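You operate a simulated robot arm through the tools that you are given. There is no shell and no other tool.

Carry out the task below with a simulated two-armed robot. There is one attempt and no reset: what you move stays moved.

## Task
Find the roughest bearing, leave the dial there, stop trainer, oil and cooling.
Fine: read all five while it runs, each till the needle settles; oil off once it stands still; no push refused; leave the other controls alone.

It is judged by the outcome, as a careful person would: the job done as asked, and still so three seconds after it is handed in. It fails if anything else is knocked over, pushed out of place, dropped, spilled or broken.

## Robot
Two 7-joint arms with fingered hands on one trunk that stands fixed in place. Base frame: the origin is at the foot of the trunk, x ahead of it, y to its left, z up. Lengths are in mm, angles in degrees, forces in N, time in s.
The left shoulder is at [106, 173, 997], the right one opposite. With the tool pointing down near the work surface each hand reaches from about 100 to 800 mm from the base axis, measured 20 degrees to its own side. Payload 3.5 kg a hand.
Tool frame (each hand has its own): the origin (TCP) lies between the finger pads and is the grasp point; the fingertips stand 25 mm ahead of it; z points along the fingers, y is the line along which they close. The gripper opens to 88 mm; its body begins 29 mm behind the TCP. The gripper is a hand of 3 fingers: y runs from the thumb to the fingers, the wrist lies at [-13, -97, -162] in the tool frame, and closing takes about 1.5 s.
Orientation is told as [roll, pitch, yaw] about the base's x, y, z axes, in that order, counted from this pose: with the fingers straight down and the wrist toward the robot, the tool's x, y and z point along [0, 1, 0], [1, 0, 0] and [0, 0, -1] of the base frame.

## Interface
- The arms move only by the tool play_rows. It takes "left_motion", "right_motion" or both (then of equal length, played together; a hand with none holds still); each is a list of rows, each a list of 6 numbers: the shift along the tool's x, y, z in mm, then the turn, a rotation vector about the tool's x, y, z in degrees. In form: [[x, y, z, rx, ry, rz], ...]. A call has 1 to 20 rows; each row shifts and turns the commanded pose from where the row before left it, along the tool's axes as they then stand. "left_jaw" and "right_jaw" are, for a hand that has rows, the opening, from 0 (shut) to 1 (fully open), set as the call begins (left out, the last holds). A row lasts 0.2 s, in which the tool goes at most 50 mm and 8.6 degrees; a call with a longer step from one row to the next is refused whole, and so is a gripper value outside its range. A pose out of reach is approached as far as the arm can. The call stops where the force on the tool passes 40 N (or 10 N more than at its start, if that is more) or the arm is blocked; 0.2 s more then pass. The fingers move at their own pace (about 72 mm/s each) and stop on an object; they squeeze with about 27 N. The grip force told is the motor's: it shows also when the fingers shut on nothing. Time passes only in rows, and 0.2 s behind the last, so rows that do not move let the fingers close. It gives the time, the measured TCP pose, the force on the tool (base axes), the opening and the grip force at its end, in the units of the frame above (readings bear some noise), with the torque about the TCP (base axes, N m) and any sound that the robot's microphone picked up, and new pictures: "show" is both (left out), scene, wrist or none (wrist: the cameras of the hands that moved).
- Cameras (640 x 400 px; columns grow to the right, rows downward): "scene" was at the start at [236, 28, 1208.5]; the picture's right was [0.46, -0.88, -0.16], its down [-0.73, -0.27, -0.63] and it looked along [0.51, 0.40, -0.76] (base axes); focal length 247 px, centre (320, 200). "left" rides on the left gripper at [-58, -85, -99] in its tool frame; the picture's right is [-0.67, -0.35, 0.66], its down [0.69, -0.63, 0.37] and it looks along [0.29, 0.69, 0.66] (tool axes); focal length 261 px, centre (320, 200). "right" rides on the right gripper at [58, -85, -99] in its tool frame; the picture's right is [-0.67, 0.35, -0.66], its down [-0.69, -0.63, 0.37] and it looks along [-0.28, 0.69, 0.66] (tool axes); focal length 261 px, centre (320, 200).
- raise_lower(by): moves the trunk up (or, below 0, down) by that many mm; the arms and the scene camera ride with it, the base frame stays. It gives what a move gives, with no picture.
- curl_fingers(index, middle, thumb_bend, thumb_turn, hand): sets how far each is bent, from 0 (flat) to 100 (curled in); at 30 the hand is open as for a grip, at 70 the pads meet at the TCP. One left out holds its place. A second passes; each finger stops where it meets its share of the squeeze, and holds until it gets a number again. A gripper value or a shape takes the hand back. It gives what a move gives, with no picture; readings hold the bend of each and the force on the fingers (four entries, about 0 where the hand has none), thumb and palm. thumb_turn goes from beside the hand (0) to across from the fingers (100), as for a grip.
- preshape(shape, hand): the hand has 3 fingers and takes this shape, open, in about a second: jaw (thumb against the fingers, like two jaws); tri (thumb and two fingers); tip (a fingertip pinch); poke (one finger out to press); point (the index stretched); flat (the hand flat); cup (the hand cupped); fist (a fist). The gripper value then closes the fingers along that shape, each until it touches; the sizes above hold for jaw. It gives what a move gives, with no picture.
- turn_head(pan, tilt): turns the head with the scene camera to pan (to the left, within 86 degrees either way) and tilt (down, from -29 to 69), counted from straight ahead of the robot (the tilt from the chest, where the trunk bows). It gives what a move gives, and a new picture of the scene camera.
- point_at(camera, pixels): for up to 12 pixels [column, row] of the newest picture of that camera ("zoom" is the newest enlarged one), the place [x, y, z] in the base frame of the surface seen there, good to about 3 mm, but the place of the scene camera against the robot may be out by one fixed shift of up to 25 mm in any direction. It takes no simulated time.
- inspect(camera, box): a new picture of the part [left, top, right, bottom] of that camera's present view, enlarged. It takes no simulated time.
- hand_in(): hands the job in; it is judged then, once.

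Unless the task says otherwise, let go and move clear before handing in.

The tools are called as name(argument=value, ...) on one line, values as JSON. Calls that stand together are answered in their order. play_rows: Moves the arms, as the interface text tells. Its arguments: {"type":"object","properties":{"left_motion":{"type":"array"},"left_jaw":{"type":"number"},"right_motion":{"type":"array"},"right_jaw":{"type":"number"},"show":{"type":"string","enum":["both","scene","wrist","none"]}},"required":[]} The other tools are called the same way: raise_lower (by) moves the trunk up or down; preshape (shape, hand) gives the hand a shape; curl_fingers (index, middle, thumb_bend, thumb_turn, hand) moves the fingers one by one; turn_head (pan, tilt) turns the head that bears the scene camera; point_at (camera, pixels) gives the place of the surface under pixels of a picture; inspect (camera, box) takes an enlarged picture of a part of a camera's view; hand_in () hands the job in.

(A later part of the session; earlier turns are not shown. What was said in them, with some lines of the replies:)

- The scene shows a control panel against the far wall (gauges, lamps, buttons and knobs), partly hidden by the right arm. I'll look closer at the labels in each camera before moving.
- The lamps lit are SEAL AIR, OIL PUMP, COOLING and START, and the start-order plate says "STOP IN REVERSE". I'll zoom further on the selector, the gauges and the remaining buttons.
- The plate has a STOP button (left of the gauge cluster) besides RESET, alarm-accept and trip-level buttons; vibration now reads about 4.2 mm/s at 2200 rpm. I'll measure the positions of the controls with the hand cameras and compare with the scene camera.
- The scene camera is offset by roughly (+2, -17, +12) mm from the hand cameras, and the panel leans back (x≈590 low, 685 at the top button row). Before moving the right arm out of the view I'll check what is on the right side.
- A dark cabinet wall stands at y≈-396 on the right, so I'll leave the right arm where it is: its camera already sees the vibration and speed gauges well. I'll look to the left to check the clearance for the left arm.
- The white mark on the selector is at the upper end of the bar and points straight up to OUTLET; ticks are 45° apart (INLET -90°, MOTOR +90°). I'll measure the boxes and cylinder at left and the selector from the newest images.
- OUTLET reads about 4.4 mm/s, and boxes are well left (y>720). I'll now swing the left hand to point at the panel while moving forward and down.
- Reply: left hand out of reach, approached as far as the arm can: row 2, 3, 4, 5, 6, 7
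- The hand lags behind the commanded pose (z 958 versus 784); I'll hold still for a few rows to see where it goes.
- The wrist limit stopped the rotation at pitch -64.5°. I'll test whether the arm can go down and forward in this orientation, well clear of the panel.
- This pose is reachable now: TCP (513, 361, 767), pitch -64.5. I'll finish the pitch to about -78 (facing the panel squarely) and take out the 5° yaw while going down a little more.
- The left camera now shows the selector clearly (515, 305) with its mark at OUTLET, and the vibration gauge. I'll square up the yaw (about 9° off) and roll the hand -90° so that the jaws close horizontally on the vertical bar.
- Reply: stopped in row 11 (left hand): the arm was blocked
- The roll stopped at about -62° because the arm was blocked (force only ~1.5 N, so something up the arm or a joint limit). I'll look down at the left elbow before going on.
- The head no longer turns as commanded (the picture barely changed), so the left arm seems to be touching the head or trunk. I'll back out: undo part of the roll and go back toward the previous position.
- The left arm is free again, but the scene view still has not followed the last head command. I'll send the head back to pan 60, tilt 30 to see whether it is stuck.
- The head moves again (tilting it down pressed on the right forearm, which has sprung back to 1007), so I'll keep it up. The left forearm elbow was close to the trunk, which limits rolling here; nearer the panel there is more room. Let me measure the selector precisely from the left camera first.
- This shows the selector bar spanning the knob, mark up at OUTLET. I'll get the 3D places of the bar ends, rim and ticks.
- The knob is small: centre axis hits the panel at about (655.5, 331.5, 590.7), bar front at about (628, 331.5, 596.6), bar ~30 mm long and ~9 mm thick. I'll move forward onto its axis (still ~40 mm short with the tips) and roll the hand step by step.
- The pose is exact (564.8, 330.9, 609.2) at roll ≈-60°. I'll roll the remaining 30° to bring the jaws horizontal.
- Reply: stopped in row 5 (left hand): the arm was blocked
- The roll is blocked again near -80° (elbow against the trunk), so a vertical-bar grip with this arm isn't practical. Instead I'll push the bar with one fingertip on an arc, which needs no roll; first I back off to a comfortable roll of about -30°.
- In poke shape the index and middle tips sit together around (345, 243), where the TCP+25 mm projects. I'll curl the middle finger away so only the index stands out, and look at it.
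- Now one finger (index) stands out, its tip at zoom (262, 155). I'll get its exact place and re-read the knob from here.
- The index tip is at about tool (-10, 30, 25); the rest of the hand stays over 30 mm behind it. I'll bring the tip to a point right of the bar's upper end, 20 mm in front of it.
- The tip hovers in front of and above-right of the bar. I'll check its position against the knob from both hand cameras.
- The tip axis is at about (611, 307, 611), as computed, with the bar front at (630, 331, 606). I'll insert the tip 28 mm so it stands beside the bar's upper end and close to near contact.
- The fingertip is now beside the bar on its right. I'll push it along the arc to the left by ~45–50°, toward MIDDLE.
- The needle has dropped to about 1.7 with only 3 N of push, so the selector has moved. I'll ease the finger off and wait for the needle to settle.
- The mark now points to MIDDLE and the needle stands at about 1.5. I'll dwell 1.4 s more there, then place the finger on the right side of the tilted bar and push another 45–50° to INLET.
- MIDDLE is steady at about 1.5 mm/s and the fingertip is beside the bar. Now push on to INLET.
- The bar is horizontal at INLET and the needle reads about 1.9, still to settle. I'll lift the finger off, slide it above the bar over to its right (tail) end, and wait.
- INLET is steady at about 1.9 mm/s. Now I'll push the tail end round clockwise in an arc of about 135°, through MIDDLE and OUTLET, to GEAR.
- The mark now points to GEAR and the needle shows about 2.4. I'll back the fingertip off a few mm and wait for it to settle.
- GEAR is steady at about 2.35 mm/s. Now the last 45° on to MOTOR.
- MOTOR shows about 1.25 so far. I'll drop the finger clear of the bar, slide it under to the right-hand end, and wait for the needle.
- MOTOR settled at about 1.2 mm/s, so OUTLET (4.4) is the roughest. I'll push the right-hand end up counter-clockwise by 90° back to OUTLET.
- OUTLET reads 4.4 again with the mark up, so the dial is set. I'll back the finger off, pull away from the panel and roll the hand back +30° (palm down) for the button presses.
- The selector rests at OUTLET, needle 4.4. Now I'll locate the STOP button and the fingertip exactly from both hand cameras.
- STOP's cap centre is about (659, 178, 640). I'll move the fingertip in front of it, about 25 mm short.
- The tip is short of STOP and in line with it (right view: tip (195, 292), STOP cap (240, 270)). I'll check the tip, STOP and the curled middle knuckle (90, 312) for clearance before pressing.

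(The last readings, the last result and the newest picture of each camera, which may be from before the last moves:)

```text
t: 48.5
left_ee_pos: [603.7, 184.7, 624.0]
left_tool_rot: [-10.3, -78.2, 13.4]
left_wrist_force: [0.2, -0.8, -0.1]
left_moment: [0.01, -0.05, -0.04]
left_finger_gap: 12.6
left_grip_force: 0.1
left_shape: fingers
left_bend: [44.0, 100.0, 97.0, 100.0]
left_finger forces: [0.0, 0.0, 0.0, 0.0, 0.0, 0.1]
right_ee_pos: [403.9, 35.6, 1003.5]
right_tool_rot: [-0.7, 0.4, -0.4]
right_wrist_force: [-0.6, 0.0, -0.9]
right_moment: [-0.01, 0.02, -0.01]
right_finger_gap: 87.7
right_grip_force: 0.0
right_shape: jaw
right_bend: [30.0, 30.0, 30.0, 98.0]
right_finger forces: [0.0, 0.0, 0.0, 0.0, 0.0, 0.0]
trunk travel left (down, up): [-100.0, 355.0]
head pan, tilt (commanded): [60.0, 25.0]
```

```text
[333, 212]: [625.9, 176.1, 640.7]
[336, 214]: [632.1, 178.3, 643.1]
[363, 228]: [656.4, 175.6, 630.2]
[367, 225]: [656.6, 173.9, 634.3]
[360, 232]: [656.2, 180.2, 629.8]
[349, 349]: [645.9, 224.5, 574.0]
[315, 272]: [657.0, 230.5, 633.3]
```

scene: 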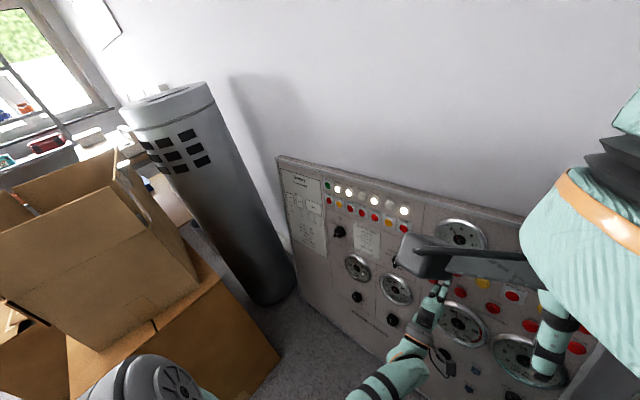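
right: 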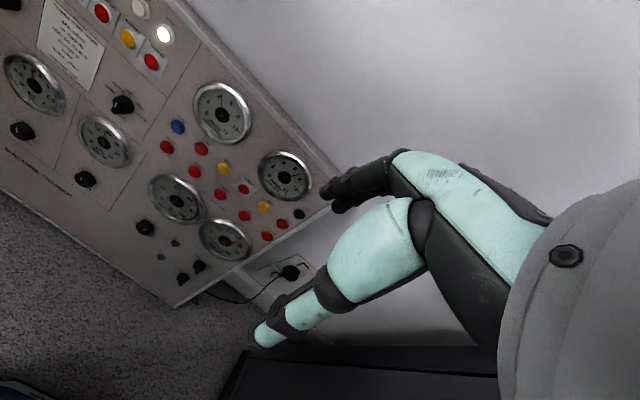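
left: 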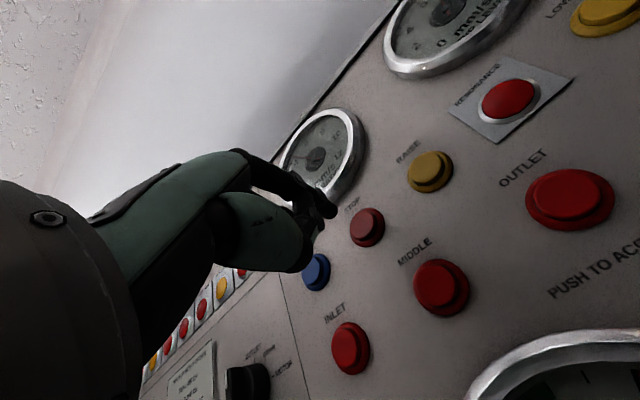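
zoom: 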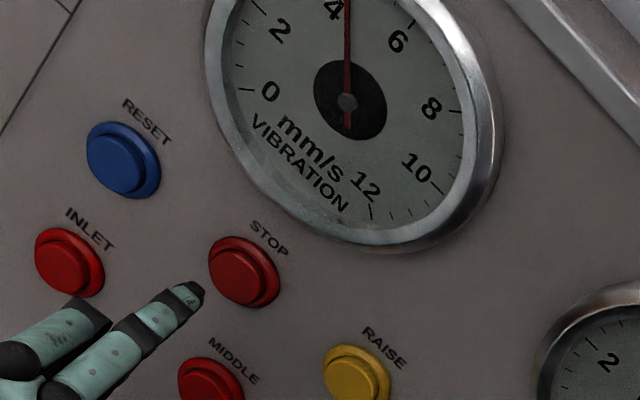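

The tip axis is at about (634, 178, 649) and STOP's centre about (660, 177.5, 639), so I'll lower the tip 5 mm and advance straight in, the last millimetres slowly.

play_rows(left_motion=[[0, -5, 0, 0, 0, 0], [0, 0, 10, 0, 0, 0], [0, 0, 8, 0, 0, 0], [0, 0, 3, 0, 0, 0], [0, 0, 0, 0, 0, 0]], show="none")

inspect(camera="left", box=[270, 150, 430, 250])

inspect(camera="right", box=[166, 110, 246, 160])

```text
t: 49.7
left_ee_pos: [622.5, 185.0, 615.2]
left_tool_rot: [-10.4, -78.3, 13.4]
left_wrist_force: [-1.3, -0.5, -0.4]
left_moment: [-0.02, -0.01, 0.01]
left_finger_gap: 12.5
left_grip_force: 0.1
left_shape: fingers
left_bend: [44.0, 100.0, 97.0, 100.0]
left_finger forces: [0.1, 0.0, 0.0, 0.0, 0.1, 0.0]
right_ee_pos: [404.6, 35.8, 1004.2]
right_tool_rot: [-0.5, 0.3, -0.4]
right_wrist_force: [0.5, -0.1, 0.1]
right_moment: [0.0, -0.01, -0.02]
right_finger_gap: 87.7
right_grip_force: 0.1
right_shape: jaw
right_bend: [30.0, 30.0, 30.0, 98.0]
right_finger forces: [0.0, 0.0, 0.0, 0.1, 0.1, 0.1]
trunk travel left (down, up): [-100.0, 355.0]
head pan, tilt (commanded): [60.0, 25.0]
```

```text
4.00 times, centred on (350, 200) of left
```

zoom: 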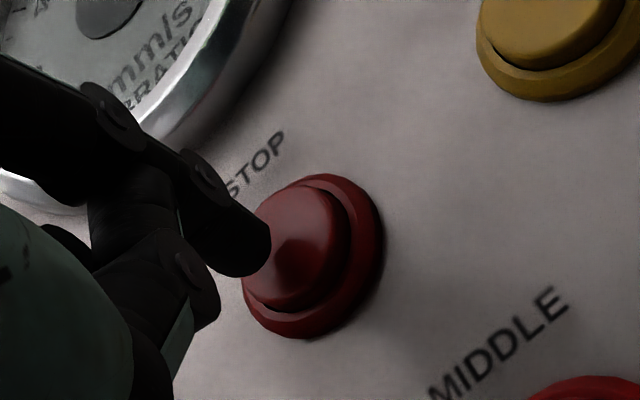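

```text
8.00 times, centred on (206, 135) of right
```

zoom: 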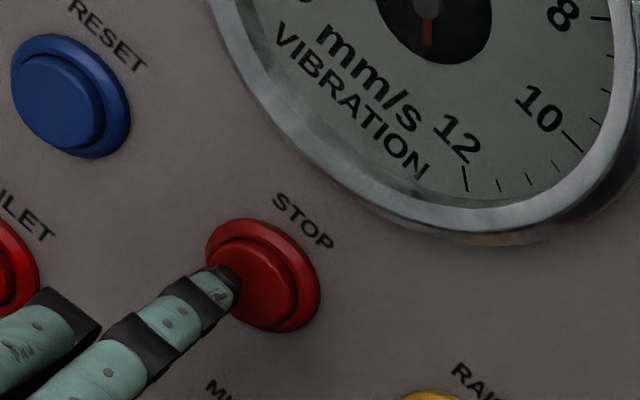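

The tip is just over STOP's cap, a few mm from contact. I'll press in slowly.

play_rows(left_motion=[[0, 0, 3, 0, 0, 0], [0, 0, 3, 0, 0, 0], [0, 0, 2, 0, 0, 0], [0, 0, 2, 0, 0, 0]], show="none")

inspect(camera="left", box=[270, 150, 430, 250])

inspect(camera="right", box=[120, 0, 280, 100])

```text
t: 50.7
left_ee_pos: [632.4, 185.3, 614.8]
left_tool_rot: [-10.3, -78.3, 13.4]
left_wrist_force: [-14.9, -2.1, 0.9]
left_moment: [0.04, -0.45, -0.21]
left_finger_gap: 12.4
left_grip_force: 8.0
left_shape: fingers
left_bend: [44.0, 100.0, 97.0, 100.0]
left_finger forces: [15.7, 0.1, 0.0, 0.1, 0.0, 0.1]
right_ee_pos: [403.6, 34.7, 1004.4]
right_tool_rot: [-0.6, 0.2, -0.4]
right_wrist_force: [-0.1, 0.1, -0.5]
right_moment: [0.0, 0.02, 0.0]
right_finger_gap: 87.7
right_grip_force: 0.1
right_shape: jaw
right_bend: [30.0, 30.0, 30.0, 98.0]
right_finger forces: [0.0, 0.1, 0.0, 0.1, 0.1, 0.0]
trunk travel left (down, up): [-100.0, 355.0]
head pan, tilt (commanded): [60.0, 25.0]
heard: click
```

```text
4.00 times, centred on (350, 200) of left
```

zoom: 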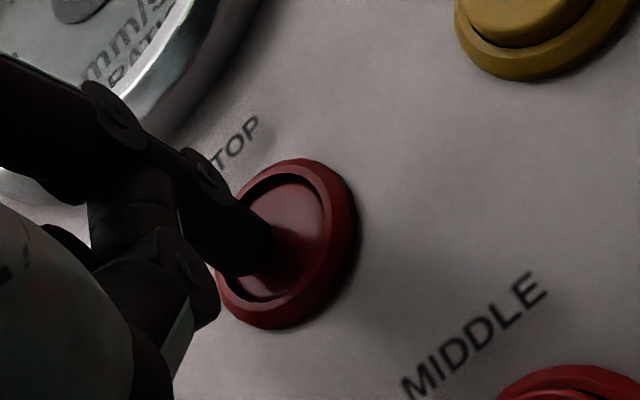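

```text
4.00 times, centred on (200, 50) of right
```

zoom: 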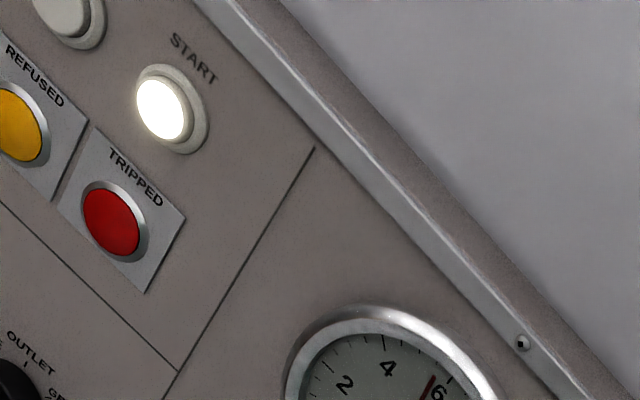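

A click was heard, the cap is pressed in, and vibration swings up as it runs down through resonance. I'll release by pulling straight back.

play_rows(left_motion=[[0, 0, -8, 0, 0, 0], [0, 0, -15, 0, 0, 0], [0, 0, -25, 0, 0, 0], [0, 0, -25, 0, 0, 0], [0, 0, 0, 0, 0, 0]], show="scene")

inspect(camera="right", box=[120, 0, 280, 100])

inspect(camera="right", box=[120, 100, 330, 280])

```text
t: 51.9
left_ee_pos: [562.6, 181.7, 627.8]
left_tool_rot: [-10.2, -78.2, 13.3]
left_wrist_force: [0.3, -0.5, 0.5]
left_moment: [0.01, 0.0, -0.01]
left_finger_gap: 12.5
left_grip_force: 0.1
left_shape: fingers
left_bend: [44.0, 100.0, 97.0, 100.0]
left_finger forces: [0.0, 0.1, 0.0, 0.1, 0.0, 0.0]
right_ee_pos: [404.1, 34.2, 1004.1]
right_tool_rot: [-0.6, 0.4, -0.4]
right_wrist_force: [1.0, 0.3, -0.3]
right_moment: [-0.01, -0.02, 0.01]
right_finger_gap: 87.4
right_grip_force: 0.1
right_shape: jaw
right_bend: [30.0, 30.0, 30.0, 98.0]
right_finger forces: [0.0, 0.0, 0.0, 0.0, 0.0, 0.0]
trunk travel left (down, up): [-100.0, 355.0]
head pan, tilt (commanded): [60.0, 25.0]
```

scene: 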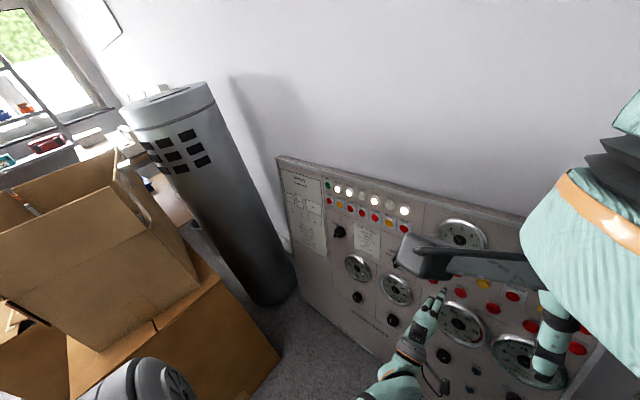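

```text
4.00 times, centred on (200, 50) of right
```

zoom: 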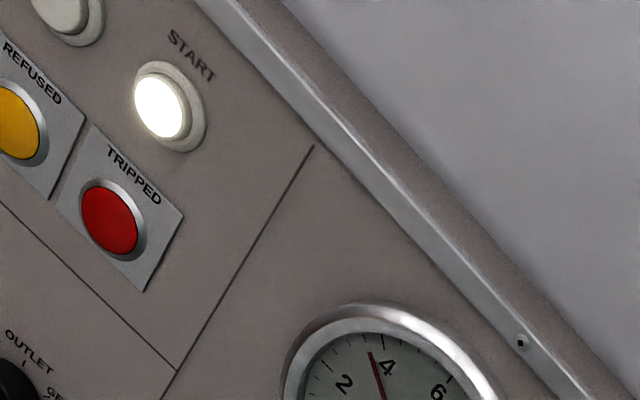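

```text
2.22 times, centred on (225, 190) of right
```

zoom: 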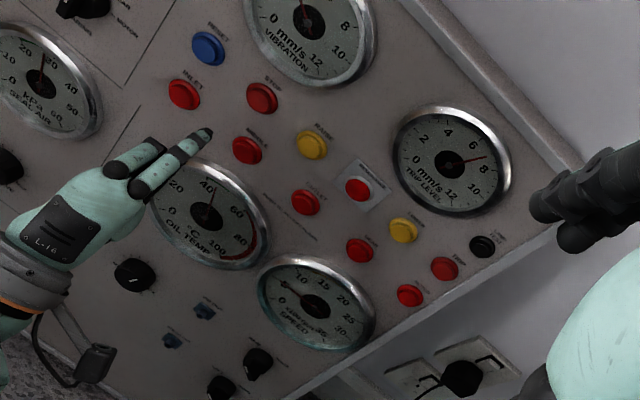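

The speed needle is falling (about 500 rpm) after STOP. While it runs down I'll carry the hand up and left toward COOLING, staying well back from the panel.

play_rows(left_motion=[[39.4, 21.8, 1.3, 0, 0, 0], [39.4, 21.8, 1.3, 0, 0, 0], [39.4, 21.8, 1.3, 0, 0, 0], [39.4, 21.8, 1.3, 0, 0, 0], [39.4, 21.8, 1.3, 0, 0, 0], [39.4, 21.8, 1.3, 0, 0, 0], [0, 0, 0, 0, 0, 0], [0, 0, 0, 0, 0, 0]], show="both")

inspect(camera="right", box=[120, 70, 330, 280])

inspect(camera="right", box=[120, 0, 220, 62])

```text
t: 53.7
left_ee_pos: [581.8, 424.0, 745.5]
left_tool_rot: [-10.4, -78.2, 13.4]
left_wrist_force: [0.1, 0.5, 0.2]
left_moment: [0.03, -0.02, 0.02]
left_finger_gap: 12.6
left_grip_force: 0.2
left_shape: fingers
left_bend: [44.0, 100.0, 97.0, 100.0]
left_finger forces: [0.0, 0.1, 0.0, 0.0, 0.0, 0.0]
right_ee_pos: [404.3, 35.3, 1003.3]
right_tool_rot: [-0.6, 0.3, -0.4]
right_wrist_force: [-1.2, 0.8, 0.4]
right_moment: [0.02, 0.01, 0.02]
right_finger_gap: 87.5
right_grip_force: 0.1
right_shape: jaw
right_bend: [30.0, 30.0, 30.0, 98.0]
right_finger forces: [0.0, 0.1, 0.0, 0.0, 0.1, 0.1]
trunk travel left (down, up): [-100.0, 355.0]
head pan, tilt (commanded): [60.0, 25.0]
```

scene: 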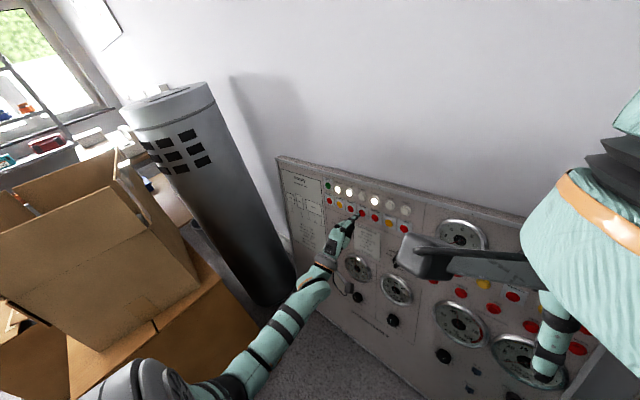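
left: 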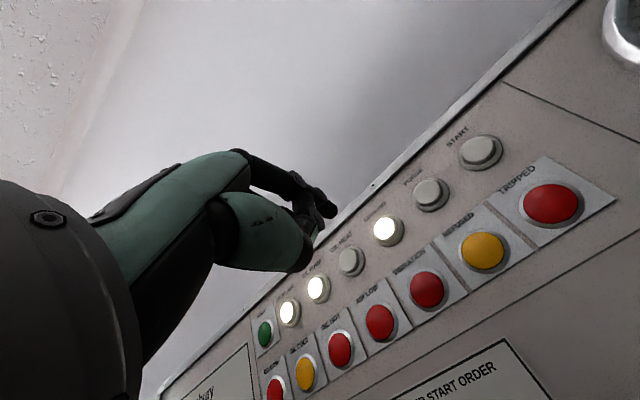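

```text
1.90 times, centred on (225, 175) of right
```

zoom: 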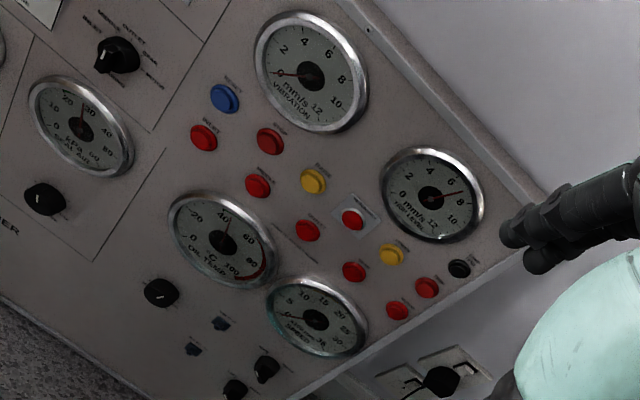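

```text
6.40 times, centred on (170, 31) of right
```

zoom: 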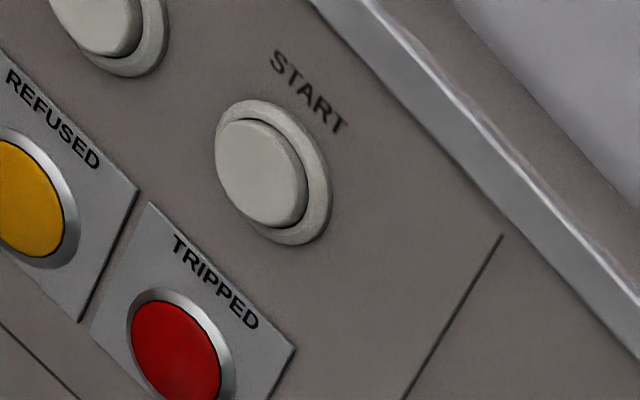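

START's lamp is out and the speed needle is near zero; SEAL AIR, OIL PUMP and COOLING remain lit. I'll check the speed needle and measure the COOLING and OIL PUMP buttons.

inspect(camera="right", box=[190, 210, 270, 260])

point_at(camera="left", pixels=[[386, 230], [318, 288], [290, 312], [350, 262], [432, 193], [481, 152], [333, 212], [329, 206], [321, 198]])

point_at(camera="scene", pixels=[[374, 202], [349, 193], [338, 189], [405, 211], [359, 216], [353, 220]])

inspect(camera="left", box=[270, 170, 430, 270])

```text
8.00 times, centred on (230, 235) of right
```

zoom: 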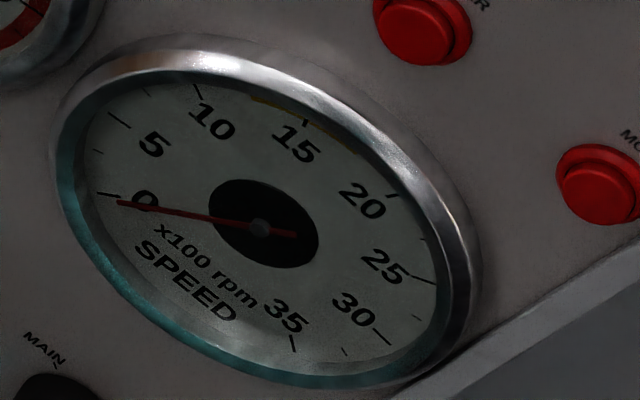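

```text
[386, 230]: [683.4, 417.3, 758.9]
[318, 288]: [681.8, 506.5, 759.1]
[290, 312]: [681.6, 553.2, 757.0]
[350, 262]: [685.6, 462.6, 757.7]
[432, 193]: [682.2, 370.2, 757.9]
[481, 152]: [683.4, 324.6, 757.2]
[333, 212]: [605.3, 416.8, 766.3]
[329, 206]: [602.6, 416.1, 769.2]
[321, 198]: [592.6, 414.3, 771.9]
```

```text
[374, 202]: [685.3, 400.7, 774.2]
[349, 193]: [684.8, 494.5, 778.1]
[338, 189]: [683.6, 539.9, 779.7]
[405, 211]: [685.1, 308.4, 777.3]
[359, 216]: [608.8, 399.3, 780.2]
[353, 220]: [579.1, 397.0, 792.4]
```

```text
4.00 times, centred on (350, 220) of left
```

zoom: 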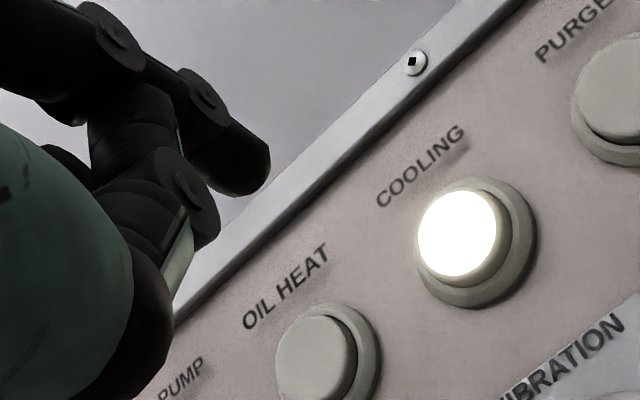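

The speed needle is at 0 and START is dark, so it stands still. COOLING's centre is about (684, 417, 762); I'll line the tip up with it and advance to about 12 mm short.

play_rows(left_motion=[[-4.7, 7.1, 0, 0, 0, 0], [0, 0, 20, 0, 0, 0], [0, 0, 20, 0, 0, 0], [0, 0, 20, 0, 0, 0], [0, 0, 0, 0, 0, 0]], show="none")

inspect(camera="left", box=[270, 160, 430, 260])

inspect(camera="scene", box=[310, 160, 438, 240])

```text
t: 54.9
left_ee_pos: [642.4, 422.7, 741.2]
left_tool_rot: [-10.2, -78.1, 13.4]
left_wrist_force: [-0.4, -0.9, 0.6]
left_moment: [-0.02, 0.04, 0.01]
left_finger_gap: 12.2
left_grip_force: 0.0
left_shape: fingers
left_bend: [44.0, 100.0, 97.0, 100.0]
left_finger forces: [0.1, 0.0, 0.0, 0.0, 0.0, 0.0]
right_ee_pos: [404.7, 34.7, 1004.1]
right_tool_rot: [-0.6, 0.4, -0.4]
right_wrist_force: [0.2, -0.1, 0.3]
right_moment: [-0.01, -0.01, 0.0]
right_finger_gap: 87.7
right_grip_force: 0.0
right_shape: jaw
right_bend: [30.0, 30.0, 30.0, 98.0]
right_finger forces: [0.0, 0.0, 0.0, 0.0, 0.1, 0.1]
trunk travel left (down, up): [-100.0, 355.0]
head pan, tilt (commanded): [60.0, 25.0]
```

```text
4.00 times, centred on (350, 210) of left
```

zoom: 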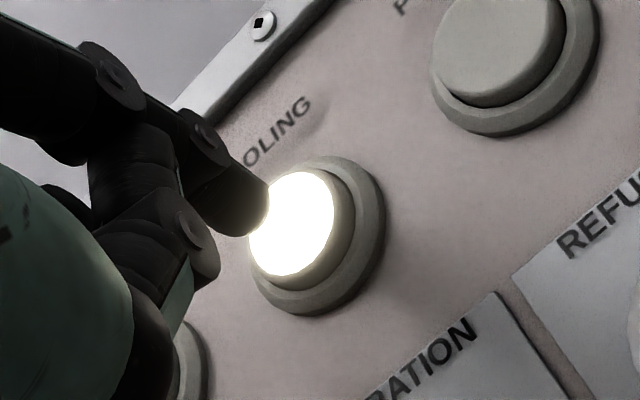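

```text
5.00 times, centred on (374, 200) of scene
```

zoom: 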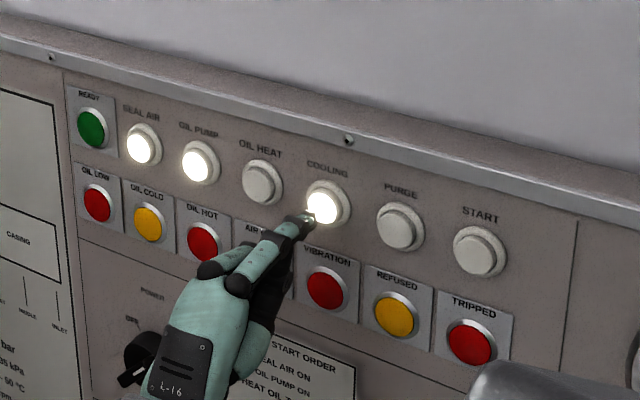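

The tip is right in front of COOLING's lit cap. I'll press in slowly until it clicks.

play_rows(left_motion=[[0, -2, 6, 0, 0, 0], [0, 0, 4, 0, 0, 0], [0, 0, 2, 0, 0, 0], [0, 0, 2, 0, 0, 0]], show="none")

inspect(camera="left", box=[270, 160, 430, 260])

```text
t: 55.9
left_ee_pos: [655.1, 425.5, 737.3]
left_tool_rot: [-10.3, -78.3, 13.3]
left_wrist_force: [-6.2, -1.4, 1.4]
left_moment: [0.04, -0.15, -0.09]
left_finger_gap: 12.3
left_grip_force: 2.6
left_shape: fingers
left_bend: [44.0, 100.0, 97.0, 100.0]
left_finger forces: [5.8, 0.1, 0.0, 0.0, 0.1, 0.0]
right_ee_pos: [403.9, 34.7, 1003.6]
right_tool_rot: [-0.6, 0.2, -0.4]
right_wrist_force: [0.4, 0.0, -0.7]
right_moment: [0.0, -0.02, -0.02]
right_finger_gap: 87.9
right_grip_force: 0.0
right_shape: jaw
right_bend: [30.0, 30.0, 30.0, 98.0]
right_finger forces: [0.1, 0.0, 0.0, 0.1, 0.0, 0.0]
trunk travel left (down, up): [-100.0, 355.0]
head pan, tilt (commanded): [60.0, 25.0]
heard: click
```

```text
4.00 times, centred on (350, 210) of left
```

zoom: 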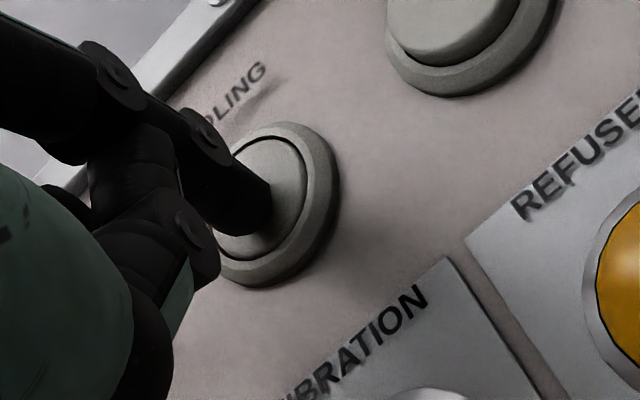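

A click, and COOLING's lamp is out. I'll release, pull back 33 mm and move left to OIL PUMP.

play_rows(left_motion=[[0, 0, -8, 0, 0, 0], [0, 0, -15, 0, 0, 0], [0, 0, -10, 0, 0, 0], [29.4, 1.4, 2.4, 0, 0, 0], [29.4, 1.4, 2.4, 0, 0, 0], [29.4, 1.4, 2.4, 0, 0, 0], [0, 0, 0, 0, 0, 0], [0, 0, 0, 0, 0, 0]], show="none")

inspect(camera="left", box=[270, 160, 430, 260])

inspect(camera="scene", box=[310, 160, 438, 240])

inspect(camera="right", box=[190, 210, 270, 260])

```text
t: 57.7
left_ee_pos: [625.5, 510.9, 742.0]
left_tool_rot: [-10.3, -78.2, 13.5]
left_wrist_force: [0.4, -0.1, -0.2]
left_moment: [0.0, 0.03, -0.01]
left_finger_gap: 12.4
left_grip_force: 0.1
left_shape: fingers
left_bend: [44.0, 100.0, 97.0, 100.0]
left_finger forces: [0.1, 0.1, 0.1, 0.0, 0.0, 0.1]
right_ee_pos: [404.7, 35.6, 1004.3]
right_tool_rot: [-0.5, 0.3, -0.4]
right_wrist_force: [0.0, -0.2, 0.4]
right_moment: [-0.02, 0.01, 0.07]
right_finger_gap: 87.5
right_grip_force: 0.0
right_shape: jaw
right_bend: [30.0, 30.0, 30.0, 98.0]
right_finger forces: [0.1, 0.0, 0.1, 0.0, 0.0, 0.0]
trunk travel left (down, up): [-100.0, 355.0]
head pan, tilt (commanded): [60.0, 25.0]
```

```text
4.00 times, centred on (350, 210) of left
```

zoom: 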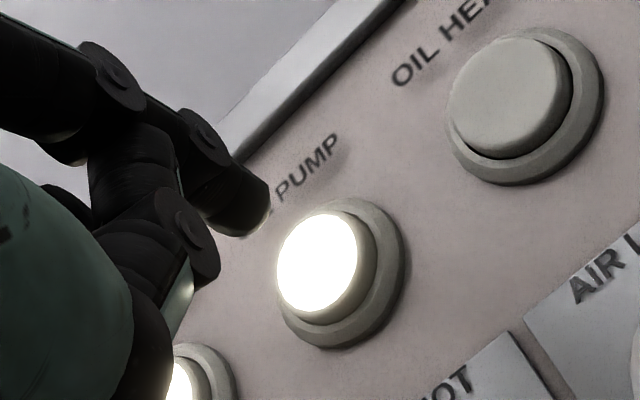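

```text
5.00 times, centred on (374, 200) of scene
```

zoom: 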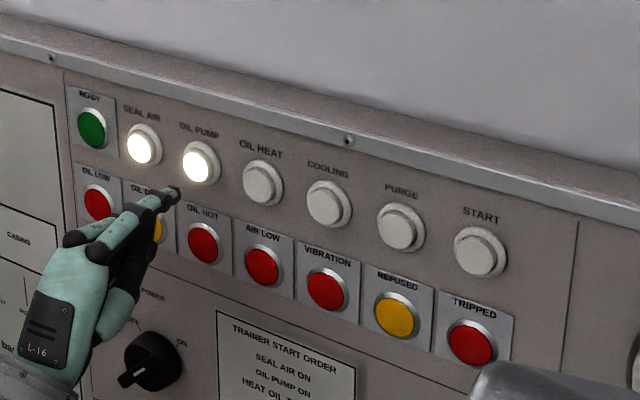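

```text
8.00 times, centred on (230, 235) of right
```

zoom: 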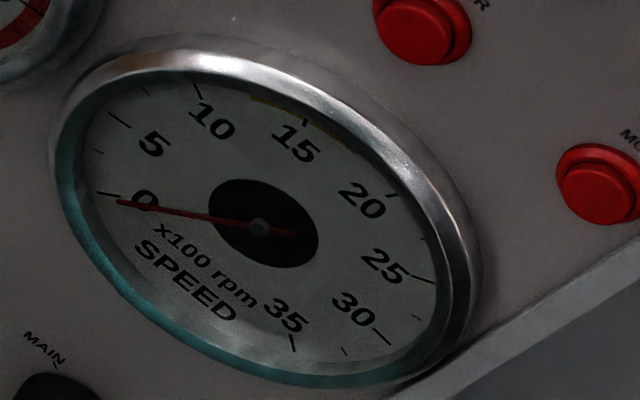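

COOLING is out, REFUSED is not lit, and the speed stays at 0. The tip is before OIL PUMP; I'll advance to 12 mm short and check alignment.

play_rows(left_motion=[[1.7, 0.8, 9, 0, 0, 0], [0, 0, 8, 0, 0, 0], [0, 0, 0, 0, 0, 0]], show="none")

inspect(camera="left", box=[270, 160, 430, 260])

inspect(camera="scene", box=[310, 170, 390, 220])

```text
t: 58.5
left_ee_pos: [642.2, 513.5, 740.8]
left_tool_rot: [-10.3, -78.2, 13.4]
left_wrist_force: [-0.2, 0.0, 0.2]
left_moment: [-0.02, 0.0, 0.03]
left_finger_gap: 12.1
left_grip_force: 0.0
left_shape: fingers
left_bend: [44.0, 100.0, 97.0, 100.0]
left_finger forces: [0.0, 0.0, 0.0, 0.1, 0.0, 0.0]
right_ee_pos: [404.0, 34.2, 1003.1]
right_tool_rot: [-0.5, 0.4, -0.4]
right_wrist_force: [-0.6, 0.4, -0.4]
right_moment: [0.0, 0.0, -0.05]
right_finger_gap: 87.6
right_grip_force: 0.0
right_shape: jaw
right_bend: [30.0, 30.0, 30.0, 98.0]
right_finger forces: [0.0, 0.0, 0.0, 0.1, 0.0, 0.0]
trunk travel left (down, up): [-100.0, 355.0]
head pan, tilt (commanded): [60.0, 25.0]
```

```text
4.00 times, centred on (350, 210) of left
```

zoom: 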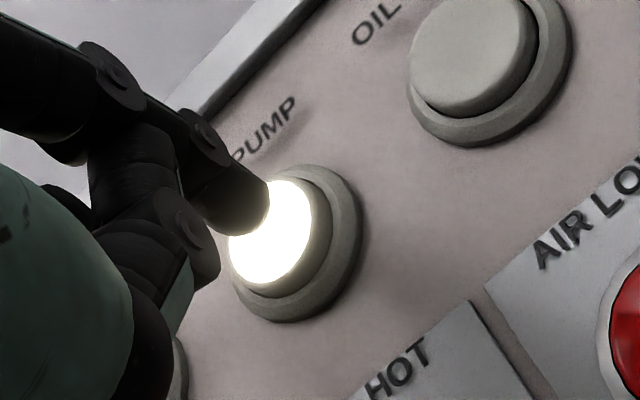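

```text
8.00 times, centred on (350, 195) of scene
```

zoom: 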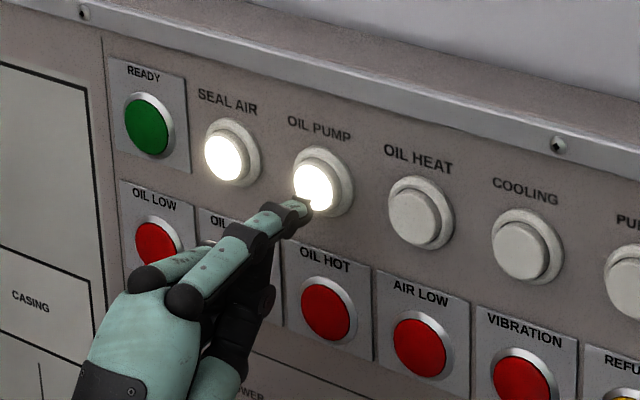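

The tip is about 3 mm too far right relative to the cap compared with the COOLING press; I'll correct that and press OIL PUMP.

play_rows(left_motion=[[3, -1, 3, 0, 0, 0], [0, -0.5, 3, 0, 0, 0], [0, 0, 4, 0, 0, 0], [0, 0, 2, 0, 0, 0], [0, 0, 2, 0, 0, 0]], show="none")

inspect(camera="left", box=[270, 160, 430, 260])

```text
t: 59.7
left_ee_pos: [654.3, 517.0, 735.2]
left_tool_rot: [-10.4, -78.3, 13.5]
left_wrist_force: [-6.3, -1.3, 0.1]
left_moment: [0.02, -0.17, -0.1]
left_finger_gap: 12.1
left_grip_force: 3.4
left_shape: fingers
left_bend: [44.0, 100.0, 97.0, 100.0]
left_finger forces: [6.8, 0.0, 0.0, 0.0, 0.0, 0.0]
right_ee_pos: [403.0, 35.0, 1004.1]
right_tool_rot: [-0.6, 0.3, -0.4]
right_wrist_force: [1.1, 1.5, 0.5]
right_moment: [-0.01, -0.01, -0.02]
right_finger_gap: 87.5
right_grip_force: 0.1
right_shape: jaw
right_bend: [30.0, 30.0, 30.0, 98.0]
right_finger forces: [0.1, 0.0, 0.1, 0.0, 0.0, 0.0]
trunk travel left (down, up): [-100.0, 355.0]
head pan, tilt (commanded): [60.0, 25.0]
heard: click
```

```text
4.00 times, centred on (350, 210) of left
```

zoom: 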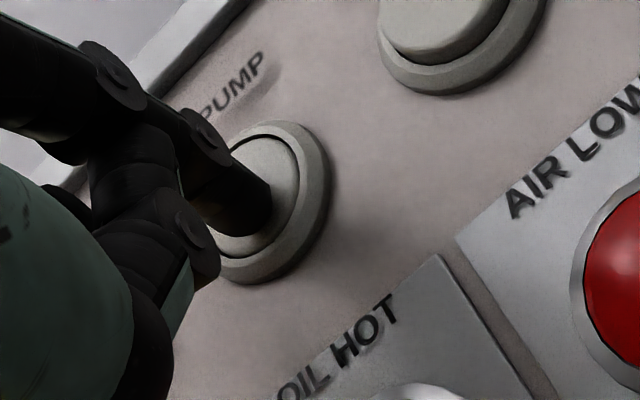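

Click, and OIL PUMP's lamp is out. I'll release and pull the hand straight back well clear of the panel.

play_rows(left_motion=[[0, 0, -8, 0, 0, 0], [0, 0, -20, 0, 0, 0], [0, 0, -30, 0, 0, 0], [0, 0, -30, 0, 0, 0], [0, 0, -30, 0, 0, 0], [0, 0, 0, 0, 0, 0], [0, 0, 0, 0, 0, 0], [0, 0, 0, 0, 0, 0]], show="both")

inspect(camera="scene", box=[310, 160, 438, 240])

inspect(camera="right", box=[80, 50, 330, 206])

inspect(camera="right", box=[0, 0, 200, 125])

```text
t: 61.5
left_ee_pos: [539.1, 512.4, 757.9]
left_tool_rot: [-10.3, -78.2, 13.5]
left_wrist_force: [0.8, -0.3, 0.7]
left_moment: [0.04, 0.0, 0.01]
left_finger_gap: 12.4
left_grip_force: 0.0
left_shape: fingers
left_bend: [44.0, 100.0, 97.0, 100.0]
left_finger forces: [0.0, 0.0, 0.0, 0.1, 0.0, 0.0]
right_ee_pos: [404.6, 35.9, 1004.1]
right_tool_rot: [-0.6, 0.4, -0.4]
right_wrist_force: [0.1, 0.0, 0.7]
right_moment: [-0.03, -0.01, -0.01]
right_finger_gap: 87.4
right_grip_force: 0.0
right_shape: jaw
right_bend: [30.0, 30.0, 30.0, 98.0]
right_finger forces: [0.1, 0.1, 0.0, 0.1, 0.1, 0.0]
trunk travel left (down, up): [-100.0, 355.0]
head pan, tilt (commanded): [60.0, 25.0]
```

scene: 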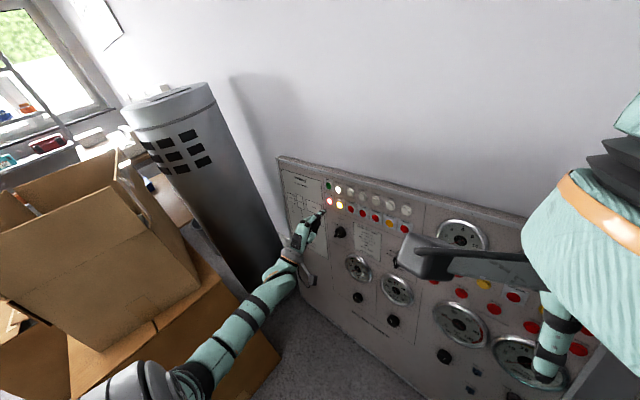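
left: 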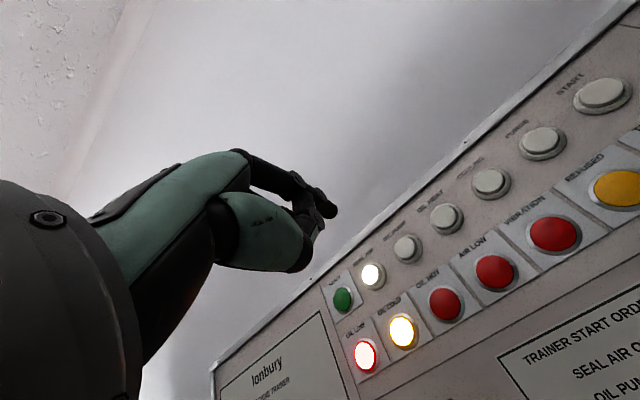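

```text
5.00 times, centred on (374, 200) of scene
```

zoom: 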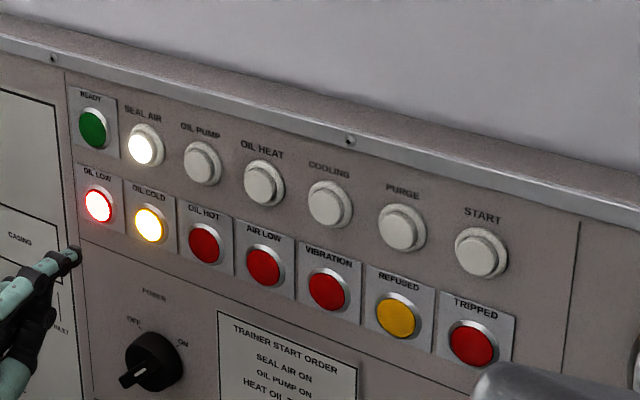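

```text
2.56 times, centred on (205, 128) of right
```

zoom: 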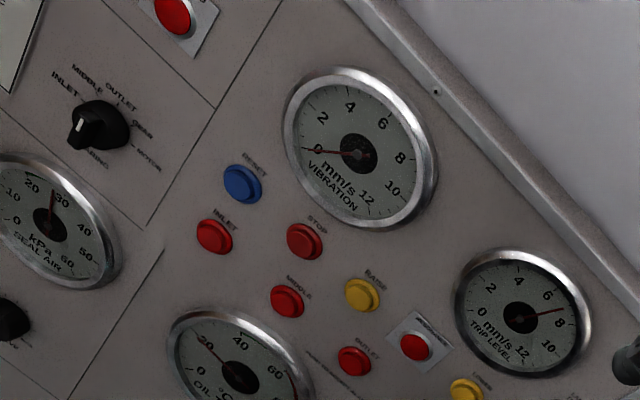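

```text
3.20 times, centred on (100, 62) of right
```

zoom: 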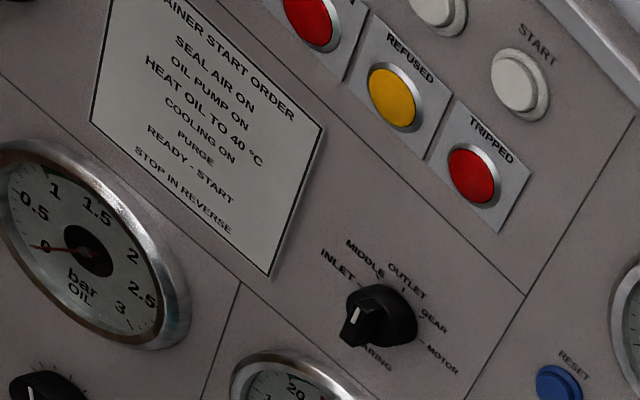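

Only SEAL AIR stays lit among the buttons. OIL LOW and OIL COLD are on because the oil is off, and REFUSED and TRIPPED are dark. Speed and oil pressure read 0, the selector is at OUTLET (the roughest, about 4.4 mm/s), and the hand is more than 100 mm clear of the panel. I'm handing in.

hand_in()

```text
The job is handed in.
```

The trainer, cooling and oil pump are all off, and the dial is left on OUTLET, the roughest bearing.

I read all five bearings while the trainer ran at about 2200 rpm, each after the needle had settled:

| Bearing | Vibration (mm/s) |
|---|---|
| OUTLET | 4.4 |
| GEAR | 2.35 |
| INLET | 1.9 |
| MIDDLE | 1.5 |
| MOTOR | 1.2 |

- **Stopping:** I pressed STOP first and waited until the speed needle was at 0 and the START lamp was out. Then I switched off COOLING and, last, OIL PUMP. Each button clicked at the press, and the REFUSED lamp never came on.
- **Other controls:** I touched nothing else. SEAL AIR is still on.
- **Alarm lamps:** OIL LOW and OIL COLD are now lit, which came on once the oil pump was off.

The hand was clear of the panel when I handed in.
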